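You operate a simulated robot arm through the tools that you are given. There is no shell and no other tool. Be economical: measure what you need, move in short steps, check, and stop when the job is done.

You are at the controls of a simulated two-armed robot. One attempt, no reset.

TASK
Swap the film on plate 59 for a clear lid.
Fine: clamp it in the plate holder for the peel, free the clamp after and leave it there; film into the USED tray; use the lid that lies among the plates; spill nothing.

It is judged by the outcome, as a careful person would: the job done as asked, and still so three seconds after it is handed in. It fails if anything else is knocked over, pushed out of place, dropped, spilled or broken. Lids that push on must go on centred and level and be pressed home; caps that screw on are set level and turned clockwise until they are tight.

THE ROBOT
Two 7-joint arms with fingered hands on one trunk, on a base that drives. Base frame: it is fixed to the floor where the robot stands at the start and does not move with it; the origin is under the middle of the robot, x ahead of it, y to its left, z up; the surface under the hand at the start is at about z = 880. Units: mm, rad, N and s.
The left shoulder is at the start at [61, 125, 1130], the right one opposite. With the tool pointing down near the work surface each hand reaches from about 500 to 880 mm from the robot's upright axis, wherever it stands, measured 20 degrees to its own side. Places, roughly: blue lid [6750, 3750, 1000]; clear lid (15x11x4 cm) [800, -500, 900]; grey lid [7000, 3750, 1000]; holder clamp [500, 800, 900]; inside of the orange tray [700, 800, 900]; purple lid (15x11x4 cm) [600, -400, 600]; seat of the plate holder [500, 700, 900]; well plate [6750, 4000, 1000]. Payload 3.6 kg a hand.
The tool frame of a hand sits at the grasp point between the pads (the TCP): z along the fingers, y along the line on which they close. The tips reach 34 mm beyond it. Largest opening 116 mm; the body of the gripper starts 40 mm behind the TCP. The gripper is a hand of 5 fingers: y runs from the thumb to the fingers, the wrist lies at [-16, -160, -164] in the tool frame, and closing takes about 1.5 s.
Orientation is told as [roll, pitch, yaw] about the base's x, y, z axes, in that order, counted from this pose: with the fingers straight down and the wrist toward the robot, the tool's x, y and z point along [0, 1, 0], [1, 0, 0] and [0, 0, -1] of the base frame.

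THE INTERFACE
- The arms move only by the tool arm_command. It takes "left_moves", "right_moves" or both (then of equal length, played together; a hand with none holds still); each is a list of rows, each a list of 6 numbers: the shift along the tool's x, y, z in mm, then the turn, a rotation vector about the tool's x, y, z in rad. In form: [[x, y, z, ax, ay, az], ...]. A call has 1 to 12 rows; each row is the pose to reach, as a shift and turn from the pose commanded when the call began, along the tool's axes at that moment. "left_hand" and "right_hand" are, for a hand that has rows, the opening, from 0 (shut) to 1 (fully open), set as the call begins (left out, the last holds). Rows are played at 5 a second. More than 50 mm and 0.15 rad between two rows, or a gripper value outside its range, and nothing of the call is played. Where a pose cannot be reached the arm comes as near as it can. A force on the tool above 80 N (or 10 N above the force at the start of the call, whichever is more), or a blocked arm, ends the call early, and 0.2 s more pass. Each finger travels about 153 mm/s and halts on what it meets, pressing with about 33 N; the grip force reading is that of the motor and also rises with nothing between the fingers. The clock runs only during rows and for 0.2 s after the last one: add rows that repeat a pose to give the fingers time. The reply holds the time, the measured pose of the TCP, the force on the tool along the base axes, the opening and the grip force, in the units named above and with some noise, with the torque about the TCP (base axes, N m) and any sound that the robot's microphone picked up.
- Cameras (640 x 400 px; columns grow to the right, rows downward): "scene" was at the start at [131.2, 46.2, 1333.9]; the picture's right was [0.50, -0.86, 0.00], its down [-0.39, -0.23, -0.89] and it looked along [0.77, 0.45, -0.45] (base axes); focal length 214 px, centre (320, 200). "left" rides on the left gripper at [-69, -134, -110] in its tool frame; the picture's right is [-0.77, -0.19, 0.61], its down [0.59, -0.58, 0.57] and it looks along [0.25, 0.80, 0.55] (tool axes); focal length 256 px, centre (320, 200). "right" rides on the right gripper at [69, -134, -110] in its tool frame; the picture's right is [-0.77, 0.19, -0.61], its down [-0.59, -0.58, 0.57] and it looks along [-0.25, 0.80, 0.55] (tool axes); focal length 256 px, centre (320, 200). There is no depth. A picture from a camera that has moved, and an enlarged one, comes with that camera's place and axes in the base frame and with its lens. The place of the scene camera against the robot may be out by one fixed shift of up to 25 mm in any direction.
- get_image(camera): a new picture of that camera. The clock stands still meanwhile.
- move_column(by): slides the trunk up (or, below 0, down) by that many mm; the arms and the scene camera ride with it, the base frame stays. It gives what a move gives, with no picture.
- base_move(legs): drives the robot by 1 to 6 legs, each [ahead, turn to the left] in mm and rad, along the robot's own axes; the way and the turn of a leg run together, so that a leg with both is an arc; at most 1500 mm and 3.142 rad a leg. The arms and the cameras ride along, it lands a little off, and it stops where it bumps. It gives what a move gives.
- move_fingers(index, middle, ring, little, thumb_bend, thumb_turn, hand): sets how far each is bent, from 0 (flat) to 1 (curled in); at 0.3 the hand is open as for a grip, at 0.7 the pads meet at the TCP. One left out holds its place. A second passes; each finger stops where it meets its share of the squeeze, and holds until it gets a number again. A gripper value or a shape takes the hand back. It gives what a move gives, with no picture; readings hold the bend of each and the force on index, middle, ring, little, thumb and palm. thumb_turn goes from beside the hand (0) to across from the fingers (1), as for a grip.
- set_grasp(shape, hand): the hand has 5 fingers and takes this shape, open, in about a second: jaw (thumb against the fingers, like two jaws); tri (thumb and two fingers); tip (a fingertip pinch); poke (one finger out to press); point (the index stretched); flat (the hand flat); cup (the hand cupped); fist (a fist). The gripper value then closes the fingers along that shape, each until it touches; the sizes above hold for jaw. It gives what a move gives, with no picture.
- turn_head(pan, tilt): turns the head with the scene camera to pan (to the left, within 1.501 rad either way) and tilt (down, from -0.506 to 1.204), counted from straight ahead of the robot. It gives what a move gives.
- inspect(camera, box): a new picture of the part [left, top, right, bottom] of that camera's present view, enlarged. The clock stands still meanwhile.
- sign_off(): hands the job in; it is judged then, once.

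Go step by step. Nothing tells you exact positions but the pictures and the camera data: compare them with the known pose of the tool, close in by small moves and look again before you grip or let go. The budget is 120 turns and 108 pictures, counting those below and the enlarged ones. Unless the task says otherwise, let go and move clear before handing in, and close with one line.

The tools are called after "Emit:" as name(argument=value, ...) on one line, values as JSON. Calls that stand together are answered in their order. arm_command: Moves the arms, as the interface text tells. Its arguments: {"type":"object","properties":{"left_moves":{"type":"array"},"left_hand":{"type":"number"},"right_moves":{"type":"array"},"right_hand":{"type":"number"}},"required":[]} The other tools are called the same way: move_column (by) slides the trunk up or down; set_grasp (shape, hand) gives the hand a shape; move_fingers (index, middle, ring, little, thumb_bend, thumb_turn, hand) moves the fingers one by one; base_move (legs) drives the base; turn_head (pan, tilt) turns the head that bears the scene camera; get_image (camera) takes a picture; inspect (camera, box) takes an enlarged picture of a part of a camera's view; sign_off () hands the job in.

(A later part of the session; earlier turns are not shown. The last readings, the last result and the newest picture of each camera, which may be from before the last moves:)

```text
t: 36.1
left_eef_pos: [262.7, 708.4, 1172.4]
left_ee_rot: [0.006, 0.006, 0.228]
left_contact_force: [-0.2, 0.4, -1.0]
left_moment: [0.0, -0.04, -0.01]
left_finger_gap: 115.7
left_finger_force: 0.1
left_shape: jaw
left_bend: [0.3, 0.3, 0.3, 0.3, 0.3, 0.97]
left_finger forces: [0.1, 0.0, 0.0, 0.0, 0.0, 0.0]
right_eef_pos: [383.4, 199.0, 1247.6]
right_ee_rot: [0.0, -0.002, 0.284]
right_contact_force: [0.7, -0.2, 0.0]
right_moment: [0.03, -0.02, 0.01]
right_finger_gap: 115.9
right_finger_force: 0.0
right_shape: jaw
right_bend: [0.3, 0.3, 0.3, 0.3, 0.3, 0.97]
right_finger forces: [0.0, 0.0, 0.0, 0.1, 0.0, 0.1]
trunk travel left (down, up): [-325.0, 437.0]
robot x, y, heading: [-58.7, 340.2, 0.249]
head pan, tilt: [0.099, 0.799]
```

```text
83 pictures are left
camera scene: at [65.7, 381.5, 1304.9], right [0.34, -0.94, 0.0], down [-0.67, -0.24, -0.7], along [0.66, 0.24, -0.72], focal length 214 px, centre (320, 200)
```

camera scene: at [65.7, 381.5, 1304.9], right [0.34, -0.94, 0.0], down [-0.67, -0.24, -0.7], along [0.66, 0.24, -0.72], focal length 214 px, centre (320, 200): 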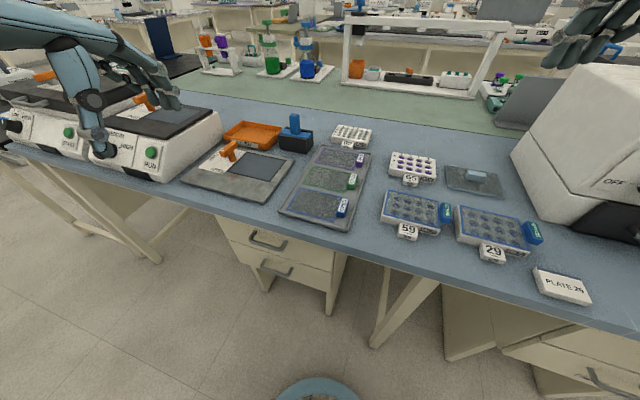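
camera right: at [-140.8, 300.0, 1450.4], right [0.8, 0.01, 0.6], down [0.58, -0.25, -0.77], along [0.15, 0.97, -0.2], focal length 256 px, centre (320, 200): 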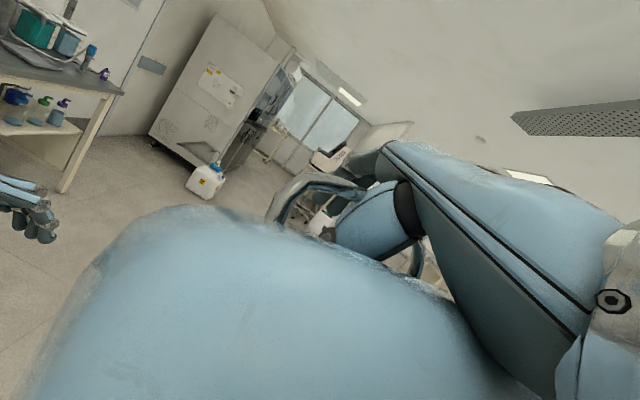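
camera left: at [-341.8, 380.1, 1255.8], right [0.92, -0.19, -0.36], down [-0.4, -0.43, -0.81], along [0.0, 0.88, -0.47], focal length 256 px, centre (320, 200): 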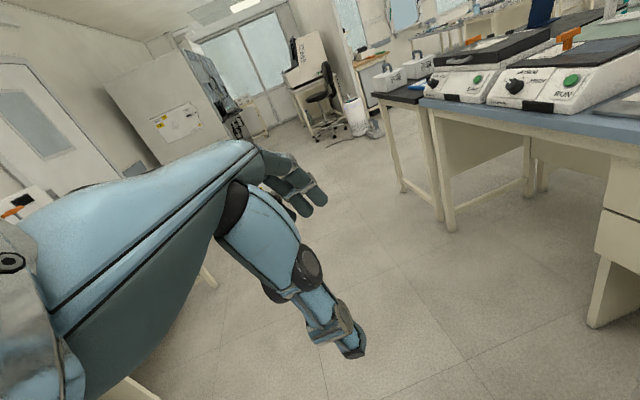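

All is in place and I stand at (-60, 339), facing the bench. I zoom on the holder and tray.

Emit:
inspect(camera="scene", box=[170, 110, 320, 205])

Emit:
inspect(camera="scene", box=[370, 140, 550, 260])

```text
4.21 times, centred on (245, 158) of scene
camera zoom: at [65.7, 381.5, 1304.9], right [0.34, -0.94, 0.0], down [-0.67, -0.24, -0.7], along [0.66, 0.24, -0.72], focal length 903 px, centre (636, 379)
```

zoom: 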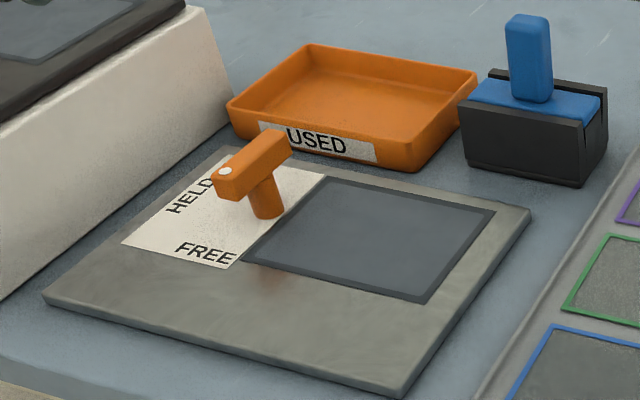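

```text
3.33 times, centred on (460, 200) of scene
camera zoom: at [65.7, 381.5, 1304.9], right [0.34, -0.94, 0.0], down [-0.67, -0.24, -0.7], along [0.66, 0.24, -0.72], focal length 715 px, centre (-147, 200)
```

zoom: 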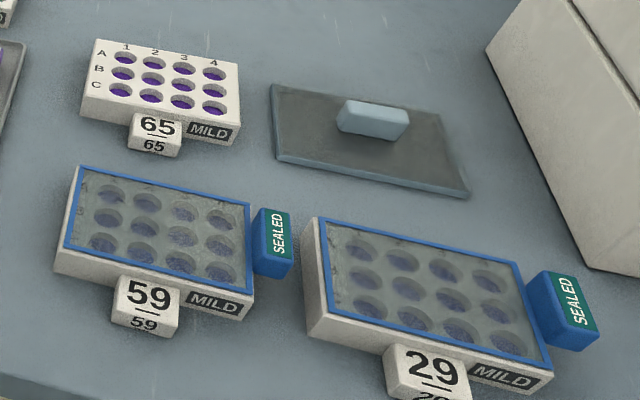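

The lever's dot now points to FREE; turning it clockwise by a quarter puts it at HELD, its other end over the seat. I bring the left hand level over the left half of plate 59 (clear of tag and tab) and shift the right hand aside.

Emit:
arm_command(left_moves=[[-42, 13, 5, 0, 0, 0.023], [-84, 26, 10, 0, 0, 0.046], [-126, 39, 15, 0, 0, 0.068], [-168, 52, 20, 0, 0, 0.091], [-210, 65, 25, 0, 0, 0.114], [-252, 78, 35, 0, 0, 0.137], [-294, 91, 45, 0, 0, 0.16], [-336, 104, 60, 0, 0, 0.182], [-378, 116, 70, 0, 0, 0.205], [-421, 129, 80, 0, 0, 0.228], [-421, 129, 110, 0, 0, 0.228], [-421, 129, 110, 0, 0, 0.228]], right_moves=[[-15, 0, 0, 0, 0, 0], [-30, 0, 0, 0, 0, 0], [-45, 0, 0, 0, 0, 0], [-60, 0, 0, 0, 0, 0], [-75, 0, 0, 0, 0, 0], [-90, 0, 0, 0, 0, 0], [-105, 0, 0, 0, 0, 0], [-120, 0, 0, 0, 0, 0], [-135, 0, 0, 0, 0, 0], [-150, 0, 0, 0, 0, 0], [-150, 0, 0, 0, 0, 0], [-150, 0, 0, 0, 0, 0]])

Emit:
get_image(camera="scene")

Emit:
get_image(camera="left")

```text
t: 38.7
left_eef_pos: [410.5, 494.7, 1127.3]
left_ee_rot: [0.005, 0.006, 0.0]
left_contact_force: [0.5, -0.4, -0.7]
left_moment: [-0.01, -0.01, -0.02]
left_finger_gap: 115.7
left_finger_force: 0.0
left_shape: jaw
left_bend: [0.3, 0.3, 0.3, 0.3, 0.3, 0.97]
left_finger forces: [0.1, 0.0, 0.0, 0.0, 0.0, 0.1]
left hand out of reach, approached as far as the arm can: row 6, 7, 8, 9, 10, 11, 12
right_eef_pos: [426.0, 54.2, 1247.7]
right_ee_rot: [0.001, 0.001, 0.282]
right_contact_force: [-0.4, -0.2, 0.2]
right_moment: [0.0, -0.02, -0.01]
right_finger_gap: 116.3
right_finger_force: 0.0
right_shape: jaw
right_bend: [0.3, 0.3, 0.3, 0.3, 0.3, 0.97]
right_finger forces: [0.0, 0.0, 0.0, 0.0, 0.0, 0.0]
trunk travel left (down, up): [-325.0, 437.0]
robot x, y, heading: [-55.3, 337.5, 0.245]
head pan, tilt: [0.099, 0.799]
```

```text
80 pictures are left
camera scene: at [65.9, 381.3, 1304.9], right [0.34, -0.94, 0.0], down [-0.68, -0.24, -0.7], along [0.66, 0.24, -0.72], focal length 214 px, centre (320, 200)
```

scene: 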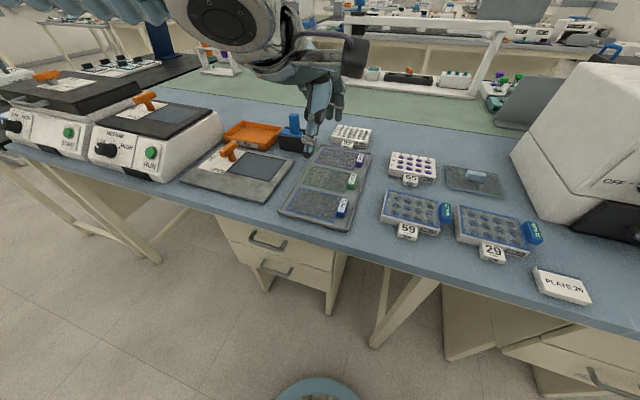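

```text
79 pictures are left
camera left: at [276.5, 425.1, 1238.1], right [-0.19, -0.77, -0.61], down [-0.58, 0.59, -0.56], along [0.79, 0.25, -0.56], focal length 256 px, centre (320, 200)
```

left: 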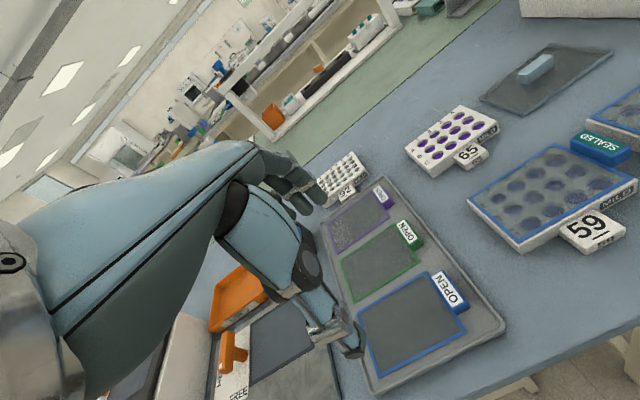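

The left arm cannot reach inward from this heading, so I turn the base right by 0.5 in small legs so the plate comes in front of the left arm.

Emit:
base_move(legs=[[0, -0.25], [0, -0.25]])

```text
t: 40.8
left_eef_pos: [425.6, 252.5, 1128.5]
left_ee_rot: [0.007, 0.004, -0.494]
left_contact_force: [-0.3, 0.4, 1.8]
left_moment: [0.04, -0.05, 0.05]
left_finger_gap: 115.8
left_finger_force: 0.1
left_shape: jaw
left_bend: [0.3, 0.3, 0.3, 0.3, 0.3, 0.97]
left_finger forces: [0.1, 0.0, 0.1, 0.1, 0.1, 0.1]
right_eef_pos: [231.9, -142.8, 1246.9]
right_ee_rot: [-0.001, -0.001, -0.212]
right_contact_force: [-0.6, -0.4, -0.6]
right_moment: [0.03, -0.02, -0.02]
right_finger_gap: 116.0
right_finger_force: 0.1
right_shape: jaw
right_bend: [0.3, 0.3, 0.3, 0.3, 0.3, 0.97]
right_finger forces: [0.1, 0.0, 0.1, 0.0, 0.1, 0.0]
trunk travel left (down, up): [-325.0, 437.0]
robot x, y, heading: [-58.7, 341.9, -0.251]
head pan, tilt: [0.099, 0.799]
```

Now the left hand goes level over the left half of plate 59.

Emit:
arm_command(left_moves=[[19, 3, 17, 0, 0, -0.099], [37, 6, 35, 0, 0, -0.198], [56, 9, 53, 0, 0, -0.296], [75, 12, 70, 0, 0, -0.395], [93, 15, 88, 0, 0, -0.494], [93, 15, 88, 0, 0, -0.494]])

Emit:
get_image(camera="left")

Emit:
get_image(camera="scene")

```text
t: 42.2
left_eef_pos: [478.6, 337.4, 1048.9]
left_ee_rot: [0.006, 0.0, 0.0]
left_contact_force: [-1.3, -0.8, 0.5]
left_moment: [0.05, 0.02, 0.03]
left_finger_gap: 116.0
left_finger_force: 0.1
left_shape: jaw
left_bend: [0.3, 0.3, 0.3, 0.3, 0.3, 0.97]
left_finger forces: [0.0, 0.0, 0.0, 0.0, 0.0, 0.0]
left hand out of reach, approached as far as the arm can: row 3, 4, 5, 6
right_eef_pos: [233.1, -142.8, 1248.0]
right_ee_rot: [0.001, 0.002, -0.213]
right_contact_force: [-0.5, -0.5, -0.2]
right_moment: [-0.04, -0.01, -0.04]
right_finger_gap: 116.0
right_finger_force: 0.0
right_shape: jaw
right_bend: [0.3, 0.3, 0.3, 0.3, 0.3, 0.97]
right_finger forces: [0.0, 0.0, 0.1, 0.1, 0.0, 0.0]
trunk travel left (down, up): [-325.0, 437.0]
robot x, y, heading: [-60.0, 340.0, -0.25]
head pan, tilt: [0.099, 0.799]
```

```text
78 pictures are left
camera left: at [343.8, 268.5, 1158.1], right [-0.19, -0.77, -0.62], down [-0.58, 0.59, -0.56], along [0.8, 0.25, -0.55], focal length 256 px, centre (320, 200)
```

left: 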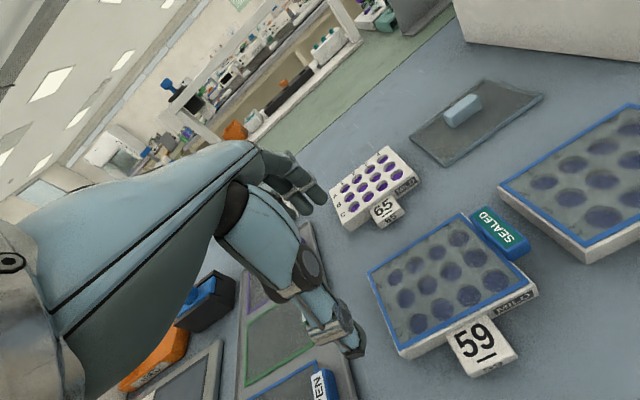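

```text
77 pictures are left
camera scene: at [69.3, 309.6, 1304.9], right [-0.15, -0.99, 0.0], down [-0.71, 0.11, -0.7], along [0.69, -0.1, -0.72], focal length 214 px, centre (320, 200)
```

scene: 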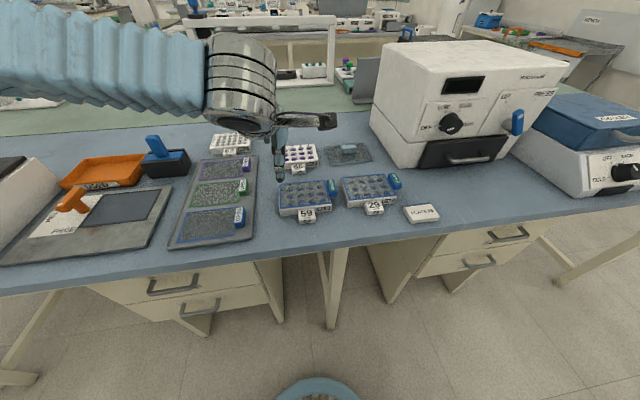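

The arm is nearly there but cramped; I back the base off by 90 mm to give the left arm room.

Emit:
base_move(legs=[[-90, 0]])

Emit:
arm_command(left_moves=[[-10, 20, 0, 0, 0, 0], [-20, 40, 0, 0, 0, 0], [-28, 65, 0, 0, 0, 0], [-33, 90, 0, 0, 0, 0], [-33, 90, 0, 0, 0, 0]])

```text
t: 43.3
left_eef_pos: [418.1, 354.0, 1037.9]
left_ee_rot: [0.012, 0.029, 0.003]
left_contact_force: [-1.9, 1.1, 1.1]
left_moment: [-0.11, -0.14, 0.03]
left_finger_gap: 116.2
left_finger_force: 0.1
left_shape: jaw
left_bend: [0.3, 0.3, 0.3, 0.3, 0.3, 0.97]
left_finger forces: [0.0, 0.1, 0.0, 0.0, 0.0, 0.0]
right_eef_pos: [181.9, -127.8, 1239.5]
right_ee_rot: [0.001, 0.031, -0.208]
right_contact_force: [0.9, 1.5, -1.1]
right_moment: [-0.04, -0.07, 0.02]
right_finger_gap: 116.2
right_finger_force: 0.1
right_shape: jaw
right_bend: [0.3, 0.3, 0.3, 0.3, 0.3, 0.97]
right_finger forces: [0.0, 0.0, 0.0, 0.0, 0.0, 0.0]
trunk travel left (down, up): [-325.0, 437.0]
robot x, y, heading: [-146.3, 360.5, -0.247]
head pan, tilt: [0.099, 0.799]
```

```text
t: 43.9
left_eef_pos: [383.0, 390.3, 1086.9]
left_ee_rot: [-0.05, -0.09, 0.101]
left_contact_force: [1.3, 1.0, 0.4]
left_moment: [-0.03, 0.08, -0.04]
left_finger_gap: 116.0
left_finger_force: 0.1
left_shape: jaw
left_bend: [0.3, 0.3, 0.3, 0.3, 0.3, 0.97]
left_finger forces: [0.0, 0.0, 0.1, 0.0, 0.0, 0.0]
left hand out of reach, approached as far as the arm can: row 1, 2
right_eef_pos: [123.7, -73.5, 1239.9]
right_ee_rot: [0.096, -0.012, -0.126]
right_contact_force: [1.0, 0.1, -1.4]
right_moment: [0.01, 0.06, 0.05]
right_finger_gap: 115.8
right_finger_force: 0.2
right_shape: jaw
right_bend: [0.3, 0.3, 0.3, 0.3, 0.3, 0.97]
right_finger forces: [0.1, 0.0, 0.0, 0.0, 0.0, 0.0]
trunk travel left (down, up): [-325.0, 437.0]
robot x, y, heading: [-146.0, 360.4, -0.251]
head pan, tilt: [0.099, 0.799]
stopped in row 2 (left hand): the arm was blocked; the commanded pose is now the measured one
```

Straight drives make the body sway. I let it settle and look again.

Emit:
turn_head(pan=0.5, tilt=0.7)

Emit:
turn_head(pan=0.3, tilt=0.8)

Emit:
get_image(camera="scene")

```text
t: 44.7
left_eef_pos: [389.0, 374.8, 1068.1]
left_ee_rot: [-0.014, -0.047, 0.04]
left_contact_force: [-2.9, 1.2, 0.3]
left_moment: [-0.05, -0.11, 0.01]
left_finger_gap: 116.1
left_finger_force: 0.1
left_shape: jaw
left_bend: [0.3, 0.3, 0.3, 0.3, 0.3, 0.97]
left_finger forces: [0.0, 0.0, 0.0, 0.1, 0.0, 0.1]
right_eef_pos: [129.2, -102.2, 1246.0]
right_ee_rot: [0.032, -0.02, -0.179]
right_contact_force: [-0.1, 1.0, -0.6]
right_moment: [-0.04, -0.07, -0.02]
right_finger_gap: 116.0
right_finger_force: 0.1
right_shape: jaw
right_bend: [0.3, 0.3, 0.3, 0.3, 0.3, 0.97]
right_finger forces: [0.1, 0.0, 0.0, 0.1, 0.0, 0.0]
trunk travel left (down, up): [-325.0, 437.0]
robot x, y, heading: [-142.9, 360.5, -0.247]
head pan, tilt: [0.499, 0.7]
```

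```text
t: 45.5
left_eef_pos: [382.8, 375.8, 1066.8]
left_ee_rot: [-0.013, -0.046, 0.042]
left_contact_force: [-0.2, 0.7, -1.0]
left_moment: [-0.01, 0.01, 0.06]
left_finger_gap: 116.1
left_finger_force: 0.0
left_shape: jaw
left_bend: [0.3, 0.3, 0.3, 0.3, 0.3, 0.97]
left_finger forces: [0.1, 0.1, 0.0, 0.1, 0.0, 0.0]
right_eef_pos: [122.5, -100.7, 1248.5]
right_ee_rot: [0.024, -0.028, -0.169]
right_contact_force: [2.9, 3.3, 0.9]
right_moment: [-0.15, 0.24, 0.08]
right_finger_gap: 115.9
right_finger_force: 0.0
right_shape: jaw
right_bend: [0.3, 0.3, 0.3, 0.3, 0.3, 0.97]
right_finger forces: [0.0, 0.1, 0.0, 0.0, 0.0, 0.0]
trunk travel left (down, up): [-325.0, 437.0]
robot x, y, heading: [-143.8, 360.9, -0.241]
head pan, tilt: [0.3, 0.799]
```

```text
76 pictures are left
camera scene: at [2.8, 342.5, 1303.9], right [0.06, -1.0, -0.01], down [-0.73, -0.04, -0.69], along [0.69, 0.04, -0.73], focal length 214 px, centre (320, 200)
```

scene: 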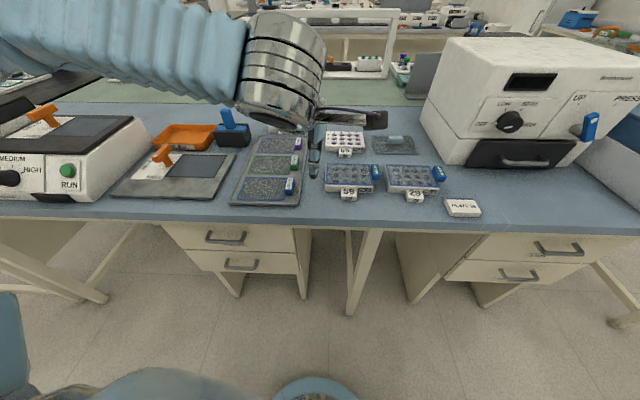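

I move the left hand to above the gripping place on plate 59.

Emit:
arm_command(left_moves=[[-13, 25, 5, 0.012, 0.003, 0.01], [-26, 50, 10, 0.023, 0.006, 0.02], [-40, 75, 18, 0.035, 0.01, 0.03], [-53, 99, 24, 0.046, 0.013, 0.042], [-53, 99, 24, 0.046, 0.013, 0.042]])

Emit:
get_image(camera="left")

```text
t: 46.6
left_eef_pos: [438.5, 361.3, 1081.5]
left_ee_rot: [-0.004, -0.017, -0.004]
left_contact_force: [1.2, -0.5, -0.5]
left_moment: [0.02, 0.0, -0.03]
left_finger_gap: 116.0
left_finger_force: 0.1
left_shape: jaw
left_bend: [0.3, 0.3, 0.3, 0.3, 0.3, 0.97]
left_finger forces: [0.0, 0.0, 0.0, 0.0, 0.0, 0.0]
left hand out of reach, approached as far as the arm can: row 2, 3, 4, 5
right_eef_pos: [103.1, -98.6, 1251.6]
right_ee_rot: [0.025, -0.036, -0.18]
right_contact_force: [0.6, -0.7, -0.8]
right_moment: [0.01, 0.05, 0.0]
right_finger_gap: 116.1
right_finger_force: 0.1
right_shape: jaw
right_bend: [0.3, 0.3, 0.3, 0.3, 0.3, 0.97]
right_finger forces: [0.0, 0.0, 0.0, 0.0, 0.0, 0.0]
trunk travel left (down, up): [-325.0, 437.0]
robot x, y, heading: [-142.6, 360.5, -0.248]
head pan, tilt: [0.3, 0.799]
```

```text
75 pictures are left
camera left: at [302.8, 293.8, 1190.6], right [-0.18, -0.77, -0.61], down [-0.57, 0.59, -0.58], along [0.8, 0.24, -0.54], focal length 256 px, centre (320, 200)
```

left: 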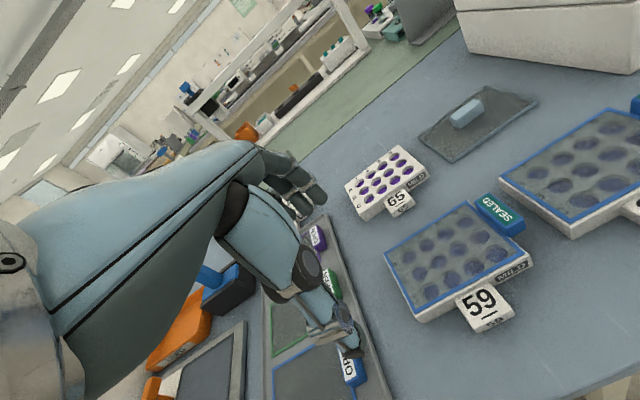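

The left elbow has ended in an awkward posture. I take the hand back to its start-like pose beside the robot to unwind the arm, then approach again.

Emit:
arm_command(left_moves=[[0, -40, -20, 0, 0, 0], [20, -80, -40, 0, 0, 0.02], [60, -110, -60, 0, 0, 0.05], [100, -130, -80, 0, 0, 0.08], [145, -145, -100, 0, 0, 0.11], [190, -155, -107, 0, 0, 0.14], [235, -165, -107, 0, 0, 0.17], [280, -170, -107, 0, 0, 0.2], [325, -170, -107, 0, 0, 0.23], [362, -170, -107, 0, 0, 0.25], [362, -170, -107, 0, 0, 0.25]])

Emit:
get_image(camera="scene")

```text
refused: row 3 steps farther than a row can; nothing moved
```

```text
74 pictures are left
camera scene: at [-14.1, 347.0, 1304.7], right [0.05, -1.0, 0.0], down [-0.72, -0.04, -0.7], along [0.7, 0.04, -0.72], focal length 214 px, centre (320, 200)
```

scene: 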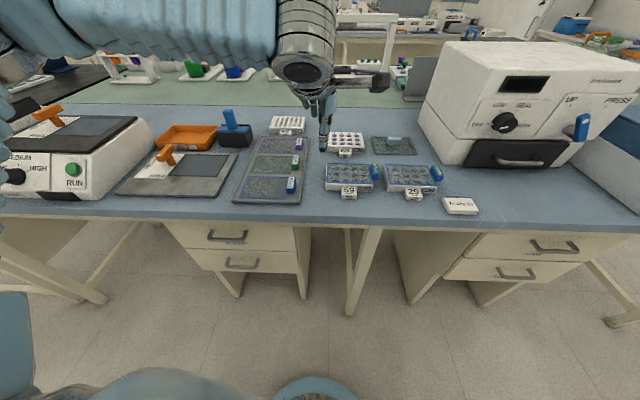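

Emit:
arm_command(left_moves=[[0, -40, -20, 0, 0, 0], [15, -75, -40, 0, 0, 0.02], [45, -105, -60, 0, 0, 0.05], [80, -125, -80, 0, 0, 0.08], [120, -140, -95, 0, 0, 0.11], [160, -150, -107, 0, 0, 0.14], [200, -160, -107, 0, 0, 0.17], [245, -170, -107, 0, 0, 0.2], [290, -170, -107, 0, 0, 0.23], [335, -170, -107, 0, 0, 0.25], [362, -170, -107, 0, 0, 0.25], [362, -170, -107, 0, 0, 0.25]])

Emit:
turn_head(pan=0.9, tilt=0.5)

Emit:
get_image(camera="scene")

```text
t: 49.2
left_eef_pos: [266.7, 724.9, 1182.9]
left_ee_rot: [-0.002, -0.019, -0.253]
left_contact_force: [-0.5, -0.3, 0.1]
left_moment: [0.02, 0.0, 0.0]
left_finger_gap: 116.0
left_finger_force: 0.0
left_shape: jaw
left_bend: [0.3, 0.3, 0.3, 0.3, 0.3, 0.97]
left_finger forces: [0.0, 0.0, 0.0, 0.0, 0.0, 0.0]
right_eef_pos: [102.8, -96.8, 1250.8]
right_ee_rot: [0.025, -0.039, -0.181]
right_contact_force: [-0.9, 0.3, -0.8]
right_moment: [0.03, -0.04, -0.01]
right_finger_gap: 115.9
right_finger_force: 0.1
right_shape: jaw
right_bend: [0.3, 0.3, 0.3, 0.3, 0.3, 0.97]
right_finger forces: [0.1, 0.1, 0.1, 0.0, 0.0, 0.0]
trunk travel left (down, up): [-325.0, 437.0]
robot x, y, heading: [-142.4, 358.1, -0.249]
head pan, tilt: [0.3, 0.799]
```

```text
t: 50.2
left_eef_pos: [267.3, 724.7, 1184.1]
left_ee_rot: [-0.002, -0.017, -0.253]
left_contact_force: [-0.3, 0.7, 0.4]
left_moment: [-0.02, -0.03, -0.01]
left_finger_gap: 116.0
left_finger_force: 0.0
left_shape: jaw
left_bend: [0.3, 0.3, 0.3, 0.3, 0.3, 0.97]
left_finger forces: [0.0, 0.0, 0.0, 0.1, 0.0, 0.0]
right_eef_pos: [102.2, -96.6, 1251.3]
right_ee_rot: [0.023, -0.039, -0.181]
right_contact_force: [0.6, -0.1, 0.3]
right_moment: [0.0, -0.01, 0.02]
right_finger_gap: 115.4
right_finger_force: 0.1
right_shape: jaw
right_bend: [0.3, 0.3, 0.3, 0.3, 0.3, 0.97]
right_finger forces: [0.0, 0.1, 0.0, 0.0, 0.0, 0.0]
trunk travel left (down, up): [-325.0, 437.0]
robot x, y, heading: [-148.5, 361.8, -0.248]
head pan, tilt: [0.901, 0.499]
```

```text
73 pictures are left
camera scene: at [-23.1, 399.2, 1330.8], right [0.61, -0.79, 0.0], down [-0.38, -0.29, -0.88], along [0.7, 0.53, -0.48], focal length 214 px, centre (320, 200)
```

scene: 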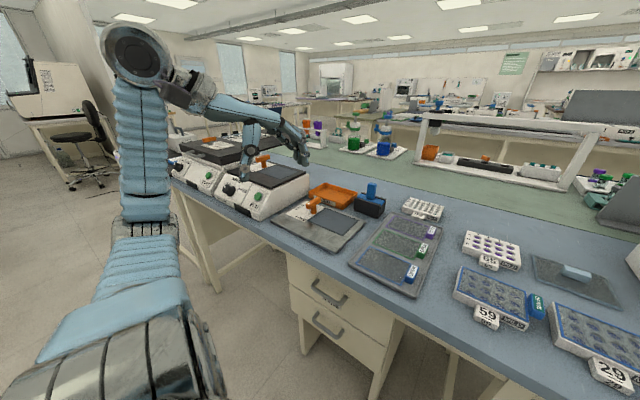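

Since each hand works best about 20° to its own side, I turn the base another 0.3 to the right so plate 59 lies in the left hand's good sector.

Emit:
base_move(legs=[[0, -0.15], [0, -0.15]])

Emit:
turn_head(pan=0.6, tilt=0.8)

```text
t: 51.9
left_eef_pos: [355.0, 588.0, 1184.1]
left_ee_rot: [-0.004, -0.018, -0.553]
left_contact_force: [0.4, -0.4, -0.3]
left_moment: [0.06, 0.02, 0.0]
left_finger_gap: 115.8
left_finger_force: 0.0
left_shape: jaw
left_bend: [0.3, 0.3, 0.3, 0.3, 0.3, 0.97]
left_finger forces: [0.1, 0.0, 0.1, 0.0, 0.0, 0.0]
right_eef_pos: [-43.9, -148.2, 1251.4]
right_ee_rot: [0.024, -0.035, -0.484]
right_contact_force: [-3.8, 0.1, -0.2]
right_moment: [0.05, -0.18, -0.13]
right_finger_gap: 115.8
right_finger_force: 0.1
right_shape: jaw
right_bend: [0.3, 0.3, 0.3, 0.3, 0.3, 0.97]
right_finger forces: [0.0, 0.0, 0.0, 0.0, 0.0, 0.0]
trunk travel left (down, up): [-325.0, 437.0]
robot x, y, heading: [-146.8, 359.7, -0.541]
head pan, tilt: [0.901, 0.499]
```

```text
t: 52.7
left_eef_pos: [354.7, 587.0, 1186.0]
left_ee_rot: [-0.002, -0.02, -0.552]
left_contact_force: [-0.6, -0.1, 0.6]
left_moment: [0.0, 0.03, 0.0]
left_finger_gap: 116.0
left_finger_force: 0.0
left_shape: jaw
left_bend: [0.3, 0.3, 0.3, 0.3, 0.3, 0.97]
left_finger forces: [0.0, 0.1, 0.1, 0.1, 0.1, 0.0]
right_eef_pos: [-44.0, -150.6, 1251.1]
right_ee_rot: [0.023, -0.035, -0.483]
right_contact_force: [-0.1, 0.3, -0.6]
right_moment: [0.01, -0.04, 0.04]
right_finger_gap: 115.9
right_finger_force: 0.0
right_shape: jaw
right_bend: [0.3, 0.3, 0.3, 0.3, 0.3, 0.97]
right_finger forces: [0.1, 0.0, 0.0, 0.0, 0.0, 0.0]
trunk travel left (down, up): [-325.0, 437.0]
robot x, y, heading: [-145.7, 359.1, -0.543]
head pan, tilt: [0.6, 0.799]
```

Emit:
arm_command(left_moves=[[-19, 31, 10, 0, 0, -0.06], [-38, 62, 20, 0, 0, -0.12], [-57, 93, 35, 0, 0, -0.19], [-77, 123, 50, 0.01, 0, -0.26], [-96, 154, 70, 0.01, 0, -0.33], [-115, 185, 95, 0.02, 0, -0.41], [-135, 216, 120, 0.02, 0, -0.48], [-154, 246, 140, 0.02, 0, -0.552], [-154, 246, 146, 0.02, 0, -0.552], [-154, 246, 146, 0.02, 0, -0.552]])

Emit:
get_image(camera="scene")

Emit:
get_image(camera="left")

```text
t: 54.9
left_eef_pos: [486.4, 324.6, 1043.1]
left_ee_rot: [-0.007, 0.003, -0.001]
left_contact_force: [-0.4, -0.5, -0.7]
left_moment: [-0.02, 0.01, -0.03]
left_finger_gap: 116.0
left_finger_force: 0.1
left_shape: jaw
left_bend: [0.3, 0.3, 0.3, 0.3, 0.3, 0.97]
left_finger forces: [0.1, 0.1, 0.0, 0.0, 0.0, 0.1]
right_eef_pos: [-44.2, -150.4, 1250.1]
right_ee_rot: [0.023, -0.035, -0.485]
right_contact_force: [-0.1, -0.4, -0.3]
right_moment: [0.0, -0.03, -0.02]
right_finger_gap: 116.0
right_finger_force: 0.0
right_shape: jaw
right_bend: [0.3, 0.3, 0.3, 0.3, 0.3, 0.97]
right_finger forces: [0.0, 0.0, 0.0, 0.0, 0.0, 0.1]
trunk travel left (down, up): [-325.0, 437.0]
robot x, y, heading: [-146.3, 362.6, -0.55]
head pan, tilt: [0.6, 0.799]
```

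```text
72 pictures are left
camera scene: at [-22.4, 330.2, 1304.9], right [0.06, -1.0, 0.0], down [-0.72, -0.04, -0.7], along [0.7, 0.04, -0.72], focal length 214 px, centre (320, 200)
```

scene: 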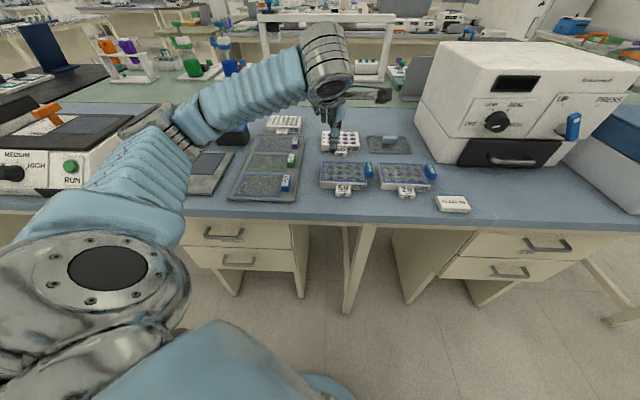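

```text
71 pictures are left
camera left: at [353.7, 256.8, 1154.7], right [-0.19, -0.77, -0.61], down [-0.58, 0.59, -0.57], along [0.79, 0.24, -0.56], focal length 256 px, centre (320, 200)
```

left: 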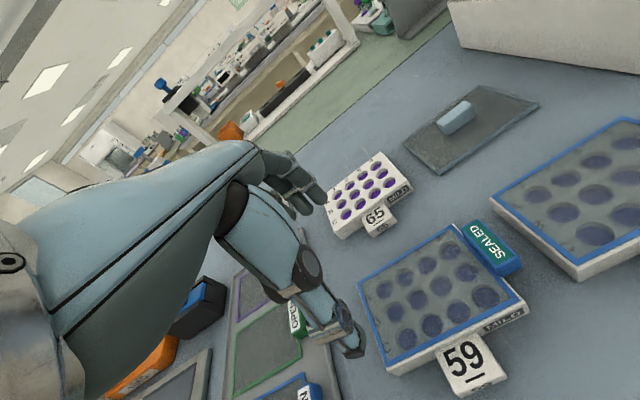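

The left hand is now at [486,325,1043] with good reach. I lower it to just above plate height and check clearance.

Emit:
arm_command(left_moves=[[2, -2, 40, 0, 0, 0], [2, -2, 78, 0, 0, 0], [2, -2, 78, 0, 0, 0]])

Emit:
get_image(camera="left")

Emit:
inspect(camera="scene", box=[290, 90, 410, 210])

```text
t: 55.7
left_eef_pos: [483.8, 325.1, 964.7]
left_ee_rot: [-0.007, 0.003, 0.0]
left_contact_force: [0.4, 0.3, 0.4]
left_moment: [-0.01, 0.02, 0.02]
left_finger_gap: 115.8
left_finger_force: 0.0
left_shape: jaw
left_bend: [0.3, 0.3, 0.3, 0.3, 0.3, 0.97]
left_finger forces: [0.1, 0.1, 0.0, 0.0, 0.0, 0.0]
right_eef_pos: [-44.0, -149.2, 1249.4]
right_ee_rot: [0.023, -0.035, -0.484]
right_contact_force: [0.7, 0.0, -0.6]
right_moment: [-0.02, 0.03, -0.02]
right_finger_gap: 116.0
right_finger_force: 0.1
right_shape: jaw
right_bend: [0.3, 0.3, 0.3, 0.3, 0.3, 0.97]
right_finger forces: [0.0, 0.0, 0.0, 0.1, 0.1, 0.1]
trunk travel left (down, up): [-325.0, 437.0]
robot x, y, heading: [-148.4, 360.1, -0.545]
head pan, tilt: [0.6, 0.799]
```

```text
70 pictures are left
camera left: at [350.9, 257.5, 1077.0], right [-0.19, -0.77, -0.61], down [-0.58, 0.59, -0.57], along [0.79, 0.24, -0.56], focal length 256 px, centre (320, 200)
```

left: 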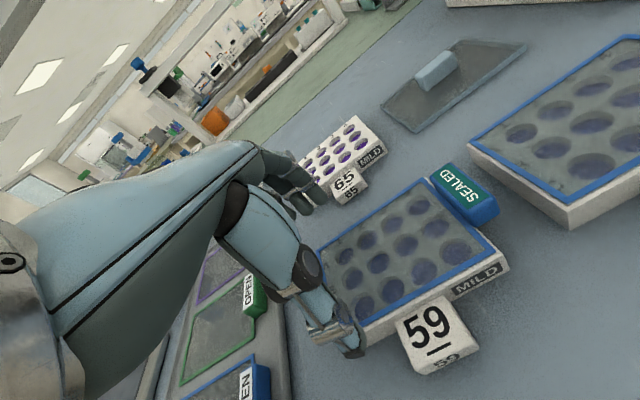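

```text
3.33 times, centred on (350, 150) of scene
camera zoom: at [-22.4, 330.3, 1304.9], right [0.06, -1.0, 0.0], down [-0.72, -0.04, -0.7], along [0.7, 0.04, -0.72], focal length 715 px, centre (220, 367)
```

zoom: 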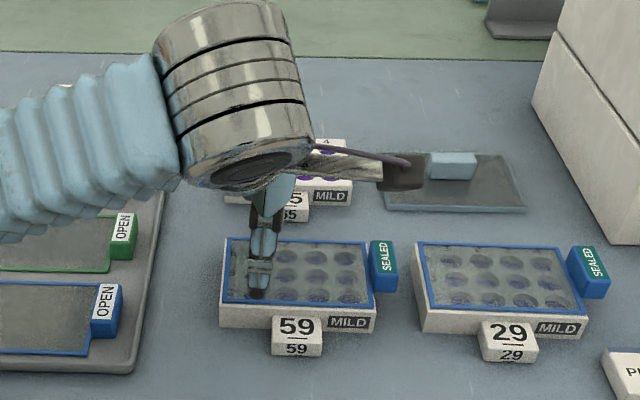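

Thumb sits about 10 mm in front of the plate and left of the tag, with fingers beyond the rear edge. I lower to grip height.

Emit:
arm_command(left_moves=[[2, 0, 20, 0, 0, 0], [2, 0, 38, 0, 0, 0], [2, 0, 38, 0, 0, 0]])

Emit:
get_image(camera="left")

Emit:
inspect(camera="scene", box=[310, 120, 400, 210])

```text
t: 56.5
left_eef_pos: [483.9, 327.5, 927.0]
left_ee_rot: [-0.008, 0.002, 0.002]
left_contact_force: [0.6, 0.5, 0.1]
left_moment: [-0.01, 0.0, 0.0]
left_finger_gap: 115.7
left_finger_force: 0.0
left_shape: jaw
left_bend: [0.3, 0.3, 0.3, 0.3, 0.3, 0.97]
left_finger forces: [0.1, 0.0, 0.0, 0.1, 0.0, 0.0]
right_eef_pos: [-44.2, -150.9, 1251.2]
right_ee_rot: [0.022, -0.036, -0.483]
right_contact_force: [-0.4, 0.7, 0.1]
right_moment: [0.04, 0.01, 0.02]
right_finger_gap: 116.1
right_finger_force: 0.0
right_shape: jaw
right_bend: [0.3, 0.3, 0.3, 0.3, 0.3, 0.97]
right_finger forces: [0.1, 0.0, 0.0, 0.1, 0.0, 0.0]
trunk travel left (down, up): [-325.0, 437.0]
robot x, y, heading: [-142.0, 360.1, -0.547]
head pan, tilt: [0.6, 0.799]
```

```text
68 pictures are left
camera left: at [350.9, 260.1, 1038.8], right [-0.19, -0.77, -0.61], down [-0.58, 0.59, -0.57], along [0.79, 0.24, -0.56], focal length 256 px, centre (320, 200)
```

left: 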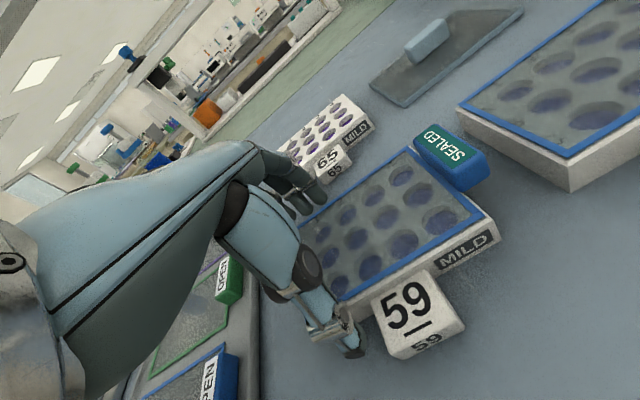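

```text
4.44 times, centred on (355, 165) of scene
camera zoom: at [-22.4, 330.4, 1304.9], right [0.06, -1.0, 0.0], down [-0.72, -0.04, -0.7], along [0.7, 0.04, -0.72], focal length 953 px, centre (164, 356)
```

zoom: 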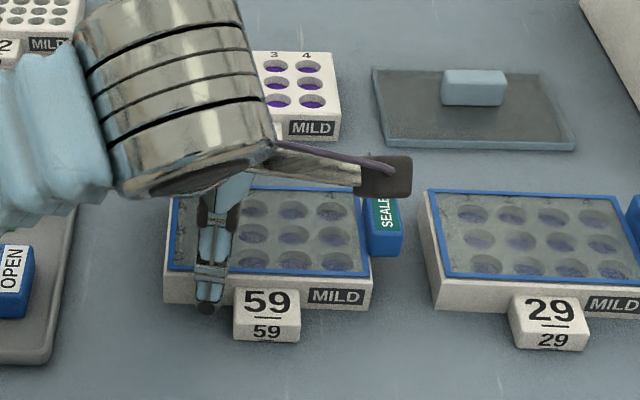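

Thumb is in front of the body just left of the tag. I close the hand.

Emit:
arm_command(left_moves=[[0, 0, 0, 0, 0, 0], [0, 0, 0, 0, 0, 0], [0, 0, 0, 0, 0, 0], [0, 0, 0, 0, 0, 0], [0, 0, 0, 0, 0, 0], [0, 0, 0, 0, 0, 0], [0, 0, 0, 0, 0, 0]], left_hand=0)

Emit:
get_image(camera="left")

```text
t: 58.1
left_eef_pos: [484.1, 327.0, 927.6]
left_ee_rot: [-0.008, 0.004, -0.001]
left_contact_force: [0.4, -0.6, 0.4]
left_moment: [0.01, -0.01, 0.0]
left_finger_gap: 89.3
left_finger_force: 32.8
left_shape: jaw
left_bend: [0.35, 0.37, 0.53, 0.57, 0.36, 0.98]
left_finger forces: [15.5, 9.2, 4.1, 0.0, 28.9, 0.1]
right_eef_pos: [-43.9, -149.7, 1250.5]
right_ee_rot: [0.024, -0.034, -0.484]
right_contact_force: [0.6, -0.2, 0.4]
right_moment: [-0.01, 0.02, -0.02]
right_finger_gap: 115.8
right_finger_force: 0.1
right_shape: jaw
right_bend: [0.3, 0.3, 0.3, 0.3, 0.3, 0.97]
right_finger forces: [0.1, 0.1, 0.0, 0.0, 0.1, 0.2]
trunk travel left (down, up): [-325.0, 437.0]
robot x, y, heading: [-148.4, 360.8, -0.55]
head pan, tilt: [0.6, 0.799]
```

```text
66 pictures are left
camera left: at [351.0, 260.1, 1038.8], right [-0.19, -0.77, -0.61], down [-0.58, 0.59, -0.57], along [0.79, 0.24, -0.56], focal length 256 px, centre (320, 200)
```

left: 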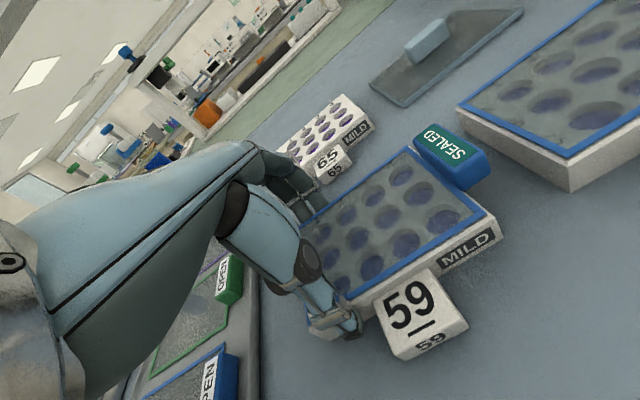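

Gripped at 89 mm with 33 N. I lift a little and check that it stays level.

Emit:
arm_command(left_moves=[[0, 0, -6, 0, 0, 0], [0, 0, -15, 0, 0, 0], [0, 0, -30, 0, 0, 0], [0, 0, -30, 0, 0, 0]])

Emit:
get_image(camera="left")

Emit:
inspect(camera="scene", box=[310, 120, 400, 210])

```text
t: 59.1
left_eef_pos: [485.0, 328.7, 957.1]
left_ee_rot: [-0.005, 0.004, 0.0]
left_contact_force: [0.5, -0.2, -0.9]
left_moment: [0.02, -0.01, 0.01]
left_finger_gap: 89.5
left_finger_force: 32.9
left_shape: jaw
left_bend: [0.35, 0.37, 0.53, 0.57, 0.36, 0.98]
left_finger forces: [15.5, 9.1, 4.3, 0.0, 28.9, 0.1]
right_eef_pos: [-44.1, -149.4, 1252.4]
right_ee_rot: [0.023, -0.036, -0.483]
right_contact_force: [-0.3, -0.4, -0.1]
right_moment: [-0.01, 0.0, 0.01]
right_finger_gap: 116.0
right_finger_force: 0.1
right_shape: jaw
right_bend: [0.3, 0.3, 0.3, 0.3, 0.3, 0.97]
right_finger forces: [0.1, 0.1, 0.1, 0.1, 0.0, 0.0]
trunk travel left (down, up): [-325.0, 437.0]
robot x, y, heading: [-145.6, 362.3, -0.539]
head pan, tilt: [0.6, 0.799]
```

```text
65 pictures are left
camera left: at [351.6, 260.1, 1069.0], right [-0.19, -0.77, -0.61], down [-0.58, 0.59, -0.57], along [0.79, 0.24, -0.56], focal length 256 px, centre (320, 200)
```

left: 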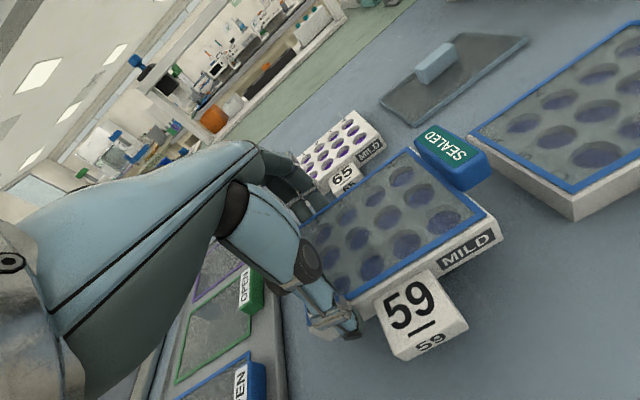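

```text
4.44 times, centred on (355, 165) of scene
camera zoom: at [-22.1, 330.4, 1304.9], right [0.06, -1.0, 0.0], down [-0.72, -0.04, -0.7], along [0.7, 0.04, -0.72], focal length 953 px, centre (164, 356)
```

zoom: 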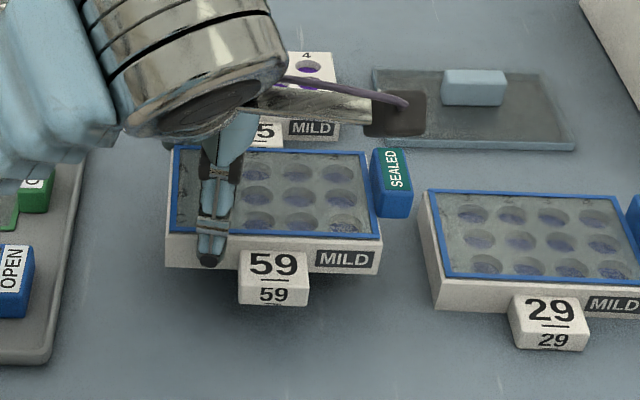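

The plate hangs level and rigid. I lift it to a safe height, then turn the base left in small legs toward the holder.

Emit:
arm_command(left_moves=[[0, 0, -35, 0, 0, 0], [0, 0, -70, 0, 0, 0], [0, 0, -105, 0, 0, 0], [0, 0, -105, 0, 0, 0]])

Emit:
base_move(legs=[[0, 0.15], [0, 0.15], [0, 0.15], [0, 0.15]])

Emit:
get_image(camera="left")

```text
t: 60.1
left_eef_pos: [486.6, 328.5, 1062.1]
left_ee_rot: [-0.005, 0.006, -0.001]
left_contact_force: [-0.7, -0.4, 0.2]
left_moment: [0.02, -0.01, 0.0]
left_finger_gap: 89.7
left_finger_force: 33.0
left_shape: jaw
left_bend: [0.35, 0.37, 0.53, 0.57, 0.36, 0.98]
left_finger forces: [15.7, 8.9, 4.4, 0.0, 29.0, 0.0]
right_eef_pos: [-43.5, -151.0, 1251.2]
right_ee_rot: [0.021, -0.035, -0.483]
right_contact_force: [-0.6, 0.0, 0.9]
right_moment: [0.0, 0.0, 0.03]
right_finger_gap: 115.7
right_finger_force: 0.0
right_shape: jaw
right_bend: [0.3, 0.3, 0.3, 0.3, 0.3, 0.97]
right_finger forces: [0.0, 0.0, 0.0, 0.0, 0.1, 0.1]
trunk travel left (down, up): [-325.0, 437.0]
robot x, y, heading: [-145.8, 358.4, -0.543]
head pan, tilt: [0.6, 0.799]
```

```text
t: 63.1
left_eef_pos: [394.4, 691.6, 1062.6]
left_ee_rot: [-0.007, 0.005, 0.597]
left_contact_force: [0.0, 0.5, -1.3]
left_moment: [0.02, 0.02, -0.02]
left_finger_gap: 89.6
left_finger_force: 33.7
left_shape: jaw
left_bend: [0.35, 0.37, 0.53, 0.57, 0.36, 0.98]
left_finger forces: [15.7, 8.8, 4.3, 0.0, 28.8, 0.1]
right_eef_pos: [224.3, -4.0, 1251.3]
right_ee_rot: [0.022, -0.031, 0.11]
right_contact_force: [-0.8, -1.5, -1.8]
right_moment: [0.15, -0.1, -0.03]
right_finger_gap: 115.8
right_finger_force: 0.0
right_shape: jaw
right_bend: [0.3, 0.3, 0.3, 0.3, 0.3, 0.97]
right_finger forces: [0.0, 0.0, 0.0, 0.0, 0.0, 0.1]
trunk travel left (down, up): [-325.0, 437.0]
robot x, y, heading: [-143.9, 360.7, 0.051]
head pan, tilt: [0.6, 0.799]
```

```text
63 pictures are left
camera left: at [322.7, 559.7, 1173.8], right [0.28, -0.75, -0.6], down [-0.81, 0.16, -0.57], along [0.52, 0.65, -0.56], focal length 256 px, centre (320, 200)
```

left: 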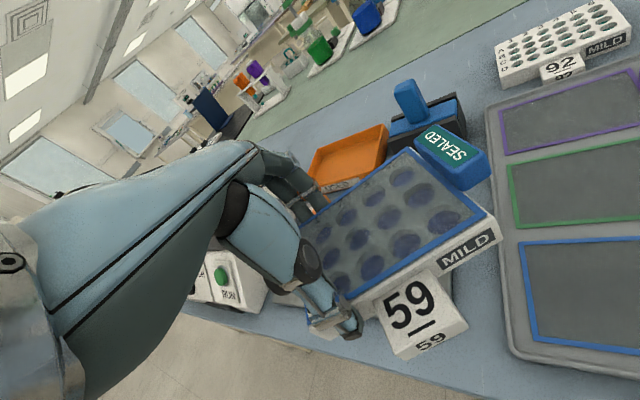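

Smooth. Now I bring the plate level and square above the seat.

Emit:
arm_command(left_moves=[[3, 27, 0, 0, 0, 0.1], [5, 55, 0, 0, 0, 0.2], [8, 82, 0, 0, 0, 0.3], [10, 110, 0, 0, 0, 0.4], [13, 137, 0, 0, 0, 0.5], [15, 165, 0, 0, 0, 0.597], [15, 165, 0, 0, 0, 0.597]])

Emit:
get_image(camera="scene")

Emit:
get_image(camera="left")

```text
t: 64.7
left_eef_pos: [522.0, 794.0, 1061.3]
left_ee_rot: [-0.009, -0.001, -0.002]
left_contact_force: [0.3, 0.5, -0.7]
left_moment: [0.04, -0.04, 0.02]
left_finger_gap: 89.4
left_finger_force: 32.4
left_shape: jaw
left_bend: [0.34, 0.37, 0.53, 0.57, 0.36, 0.98]
left_finger forces: [15.7, 8.9, 4.2, 0.0, 28.8, 0.0]
right_eef_pos: [225.3, -5.5, 1251.3]
right_ee_rot: [0.022, -0.03, 0.111]
right_contact_force: [-0.8, -0.4, -0.2]
right_moment: [0.01, 0.0, 0.01]
right_finger_gap: 115.9
right_finger_force: 0.1
right_shape: jaw
right_bend: [0.3, 0.3, 0.3, 0.3, 0.3, 0.97]
right_finger forces: [0.0, 0.1, 0.0, 0.1, 0.0, 0.1]
trunk travel left (down, up): [-325.0, 437.0]
robot x, y, heading: [-144.6, 358.5, 0.052]
head pan, tilt: [0.6, 0.799]
```

```text
62 pictures are left
camera scene: at [-29.4, 412.4, 1304.9], right [0.61, -0.79, 0.0], down [-0.57, -0.44, -0.7], along [0.55, 0.42, -0.72], focal length 214 px, centre (320, 200)
```

scene: 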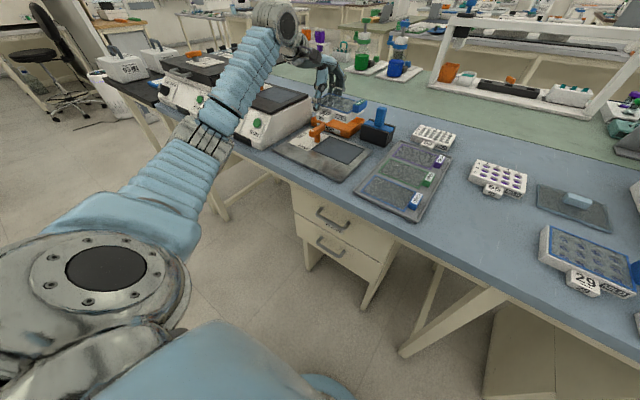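

```text
61 pictures are left
camera left: at [389.7, 727.1, 1172.3], right [-0.19, -0.77, -0.6], down [-0.58, 0.59, -0.57], along [0.8, 0.24, -0.56], focal length 256 px, centre (320, 200)
```

left: 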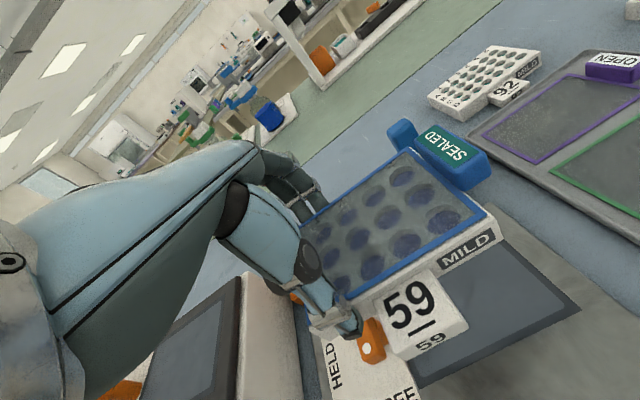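

Emit:
inspect(camera="left", box=[300, 220, 620, 400])

Emit:
inspect(camera="scene", box=[260, 70, 400, 190])

```text
2.00 times, centred on (460, 310) of left
camera zoom: at [389.7, 727.1, 1172.3], right [-0.19, -0.77, -0.6], down [-0.58, 0.59, -0.57], along [0.8, 0.24, -0.56], focal length 512 px, centre (40, -20)
```

zoom: 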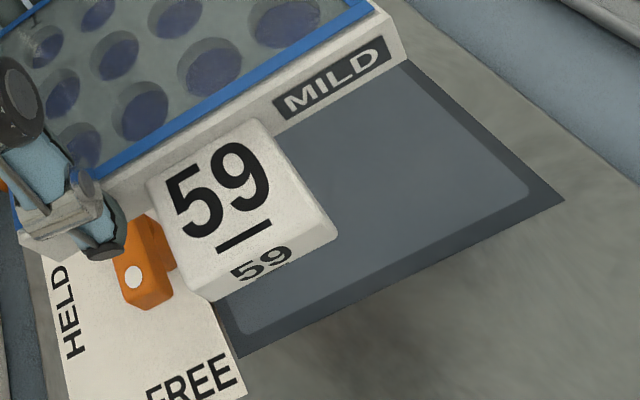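

```text
3.33 times, centred on (330, 130) of scene
camera zoom: at [-29.4, 412.4, 1304.9], right [0.61, -0.79, 0.0], down [-0.57, -0.44, -0.7], along [0.55, 0.42, -0.72], focal length 715 px, centre (287, 433)
```

zoom: 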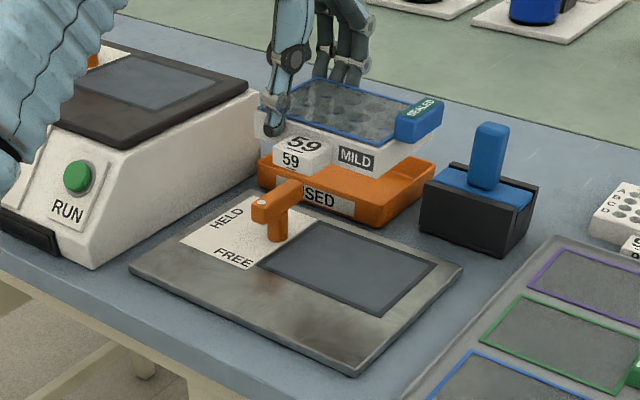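

Using the wrist camera the seat spans about x 460–574, y 669–813, so the plate centre should go to about [517,743]. I shift and lower to an intermediate height.

Emit:
arm_command(left_moves=[[-13, -4, 0, 0, 0, 0], [-13, -4, 35, 0, 0, 0], [-13, -4, 70, 0, 0, 0], [-13, -4, 70, 0, 0, 0]])

Emit:
inspect(camera="left", box=[300, 200, 640, 400])

Emit:
inspect(camera="scene", box=[260, 70, 400, 190])

```text
t: 65.7
left_eef_pos: [519.4, 780.5, 992.7]
left_ee_rot: [-0.008, -0.001, -0.001]
left_contact_force: [0.0, 0.9, -1.4]
left_moment: [0.01, -0.01, 0.02]
left_finger_gap: 89.6
left_finger_force: 33.3
left_shape: jaw
left_bend: [0.34, 0.37, 0.53, 0.57, 0.36, 0.98]
left_finger forces: [15.7, 8.9, 4.2, 0.0, 28.7, 0.0]
right_eef_pos: [225.2, -4.6, 1250.0]
right_ee_rot: [0.022, -0.032, 0.111]
right_contact_force: [-0.1, -0.2, 0.3]
right_moment: [0.01, 0.0, -0.02]
right_finger_gap: 115.8
right_finger_force: 0.1
right_shape: jaw
right_bend: [0.3, 0.3, 0.3, 0.3, 0.3, 0.97]
right_finger forces: [0.0, 0.0, 0.0, 0.0, 0.0, 0.0]
trunk travel left (down, up): [-325.0, 437.0]
robot x, y, heading: [-144.2, 359.9, 0.05]
head pan, tilt: [0.6, 0.799]
```

```text
1.88 times, centred on (470, 300) of left
camera zoom: at [386.0, 713.6, 1102.4], right [-0.19, -0.77, -0.61], down [-0.58, 0.58, -0.57], along [0.8, 0.24, -0.56], focal length 482 px, centre (38, 12)
```

zoom: 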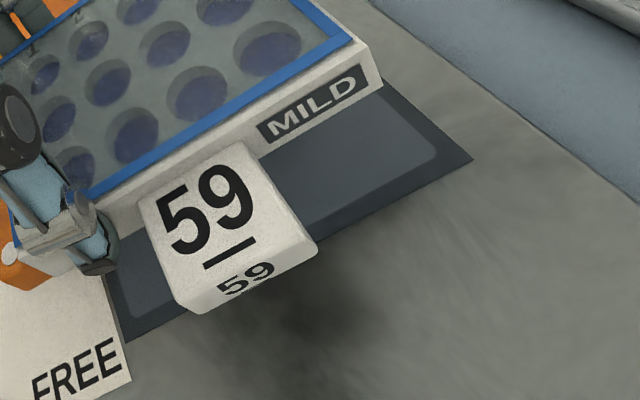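

```text
3.33 times, centred on (330, 130) of scene
camera zoom: at [-29.2, 412.3, 1304.9], right [0.61, -0.79, 0.0], down [-0.57, -0.44, -0.7], along [0.55, 0.42, -0.72], focal length 715 px, centre (287, 433)
```

zoom: 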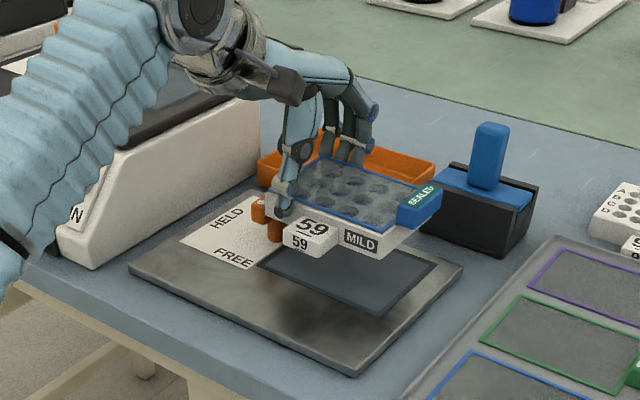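

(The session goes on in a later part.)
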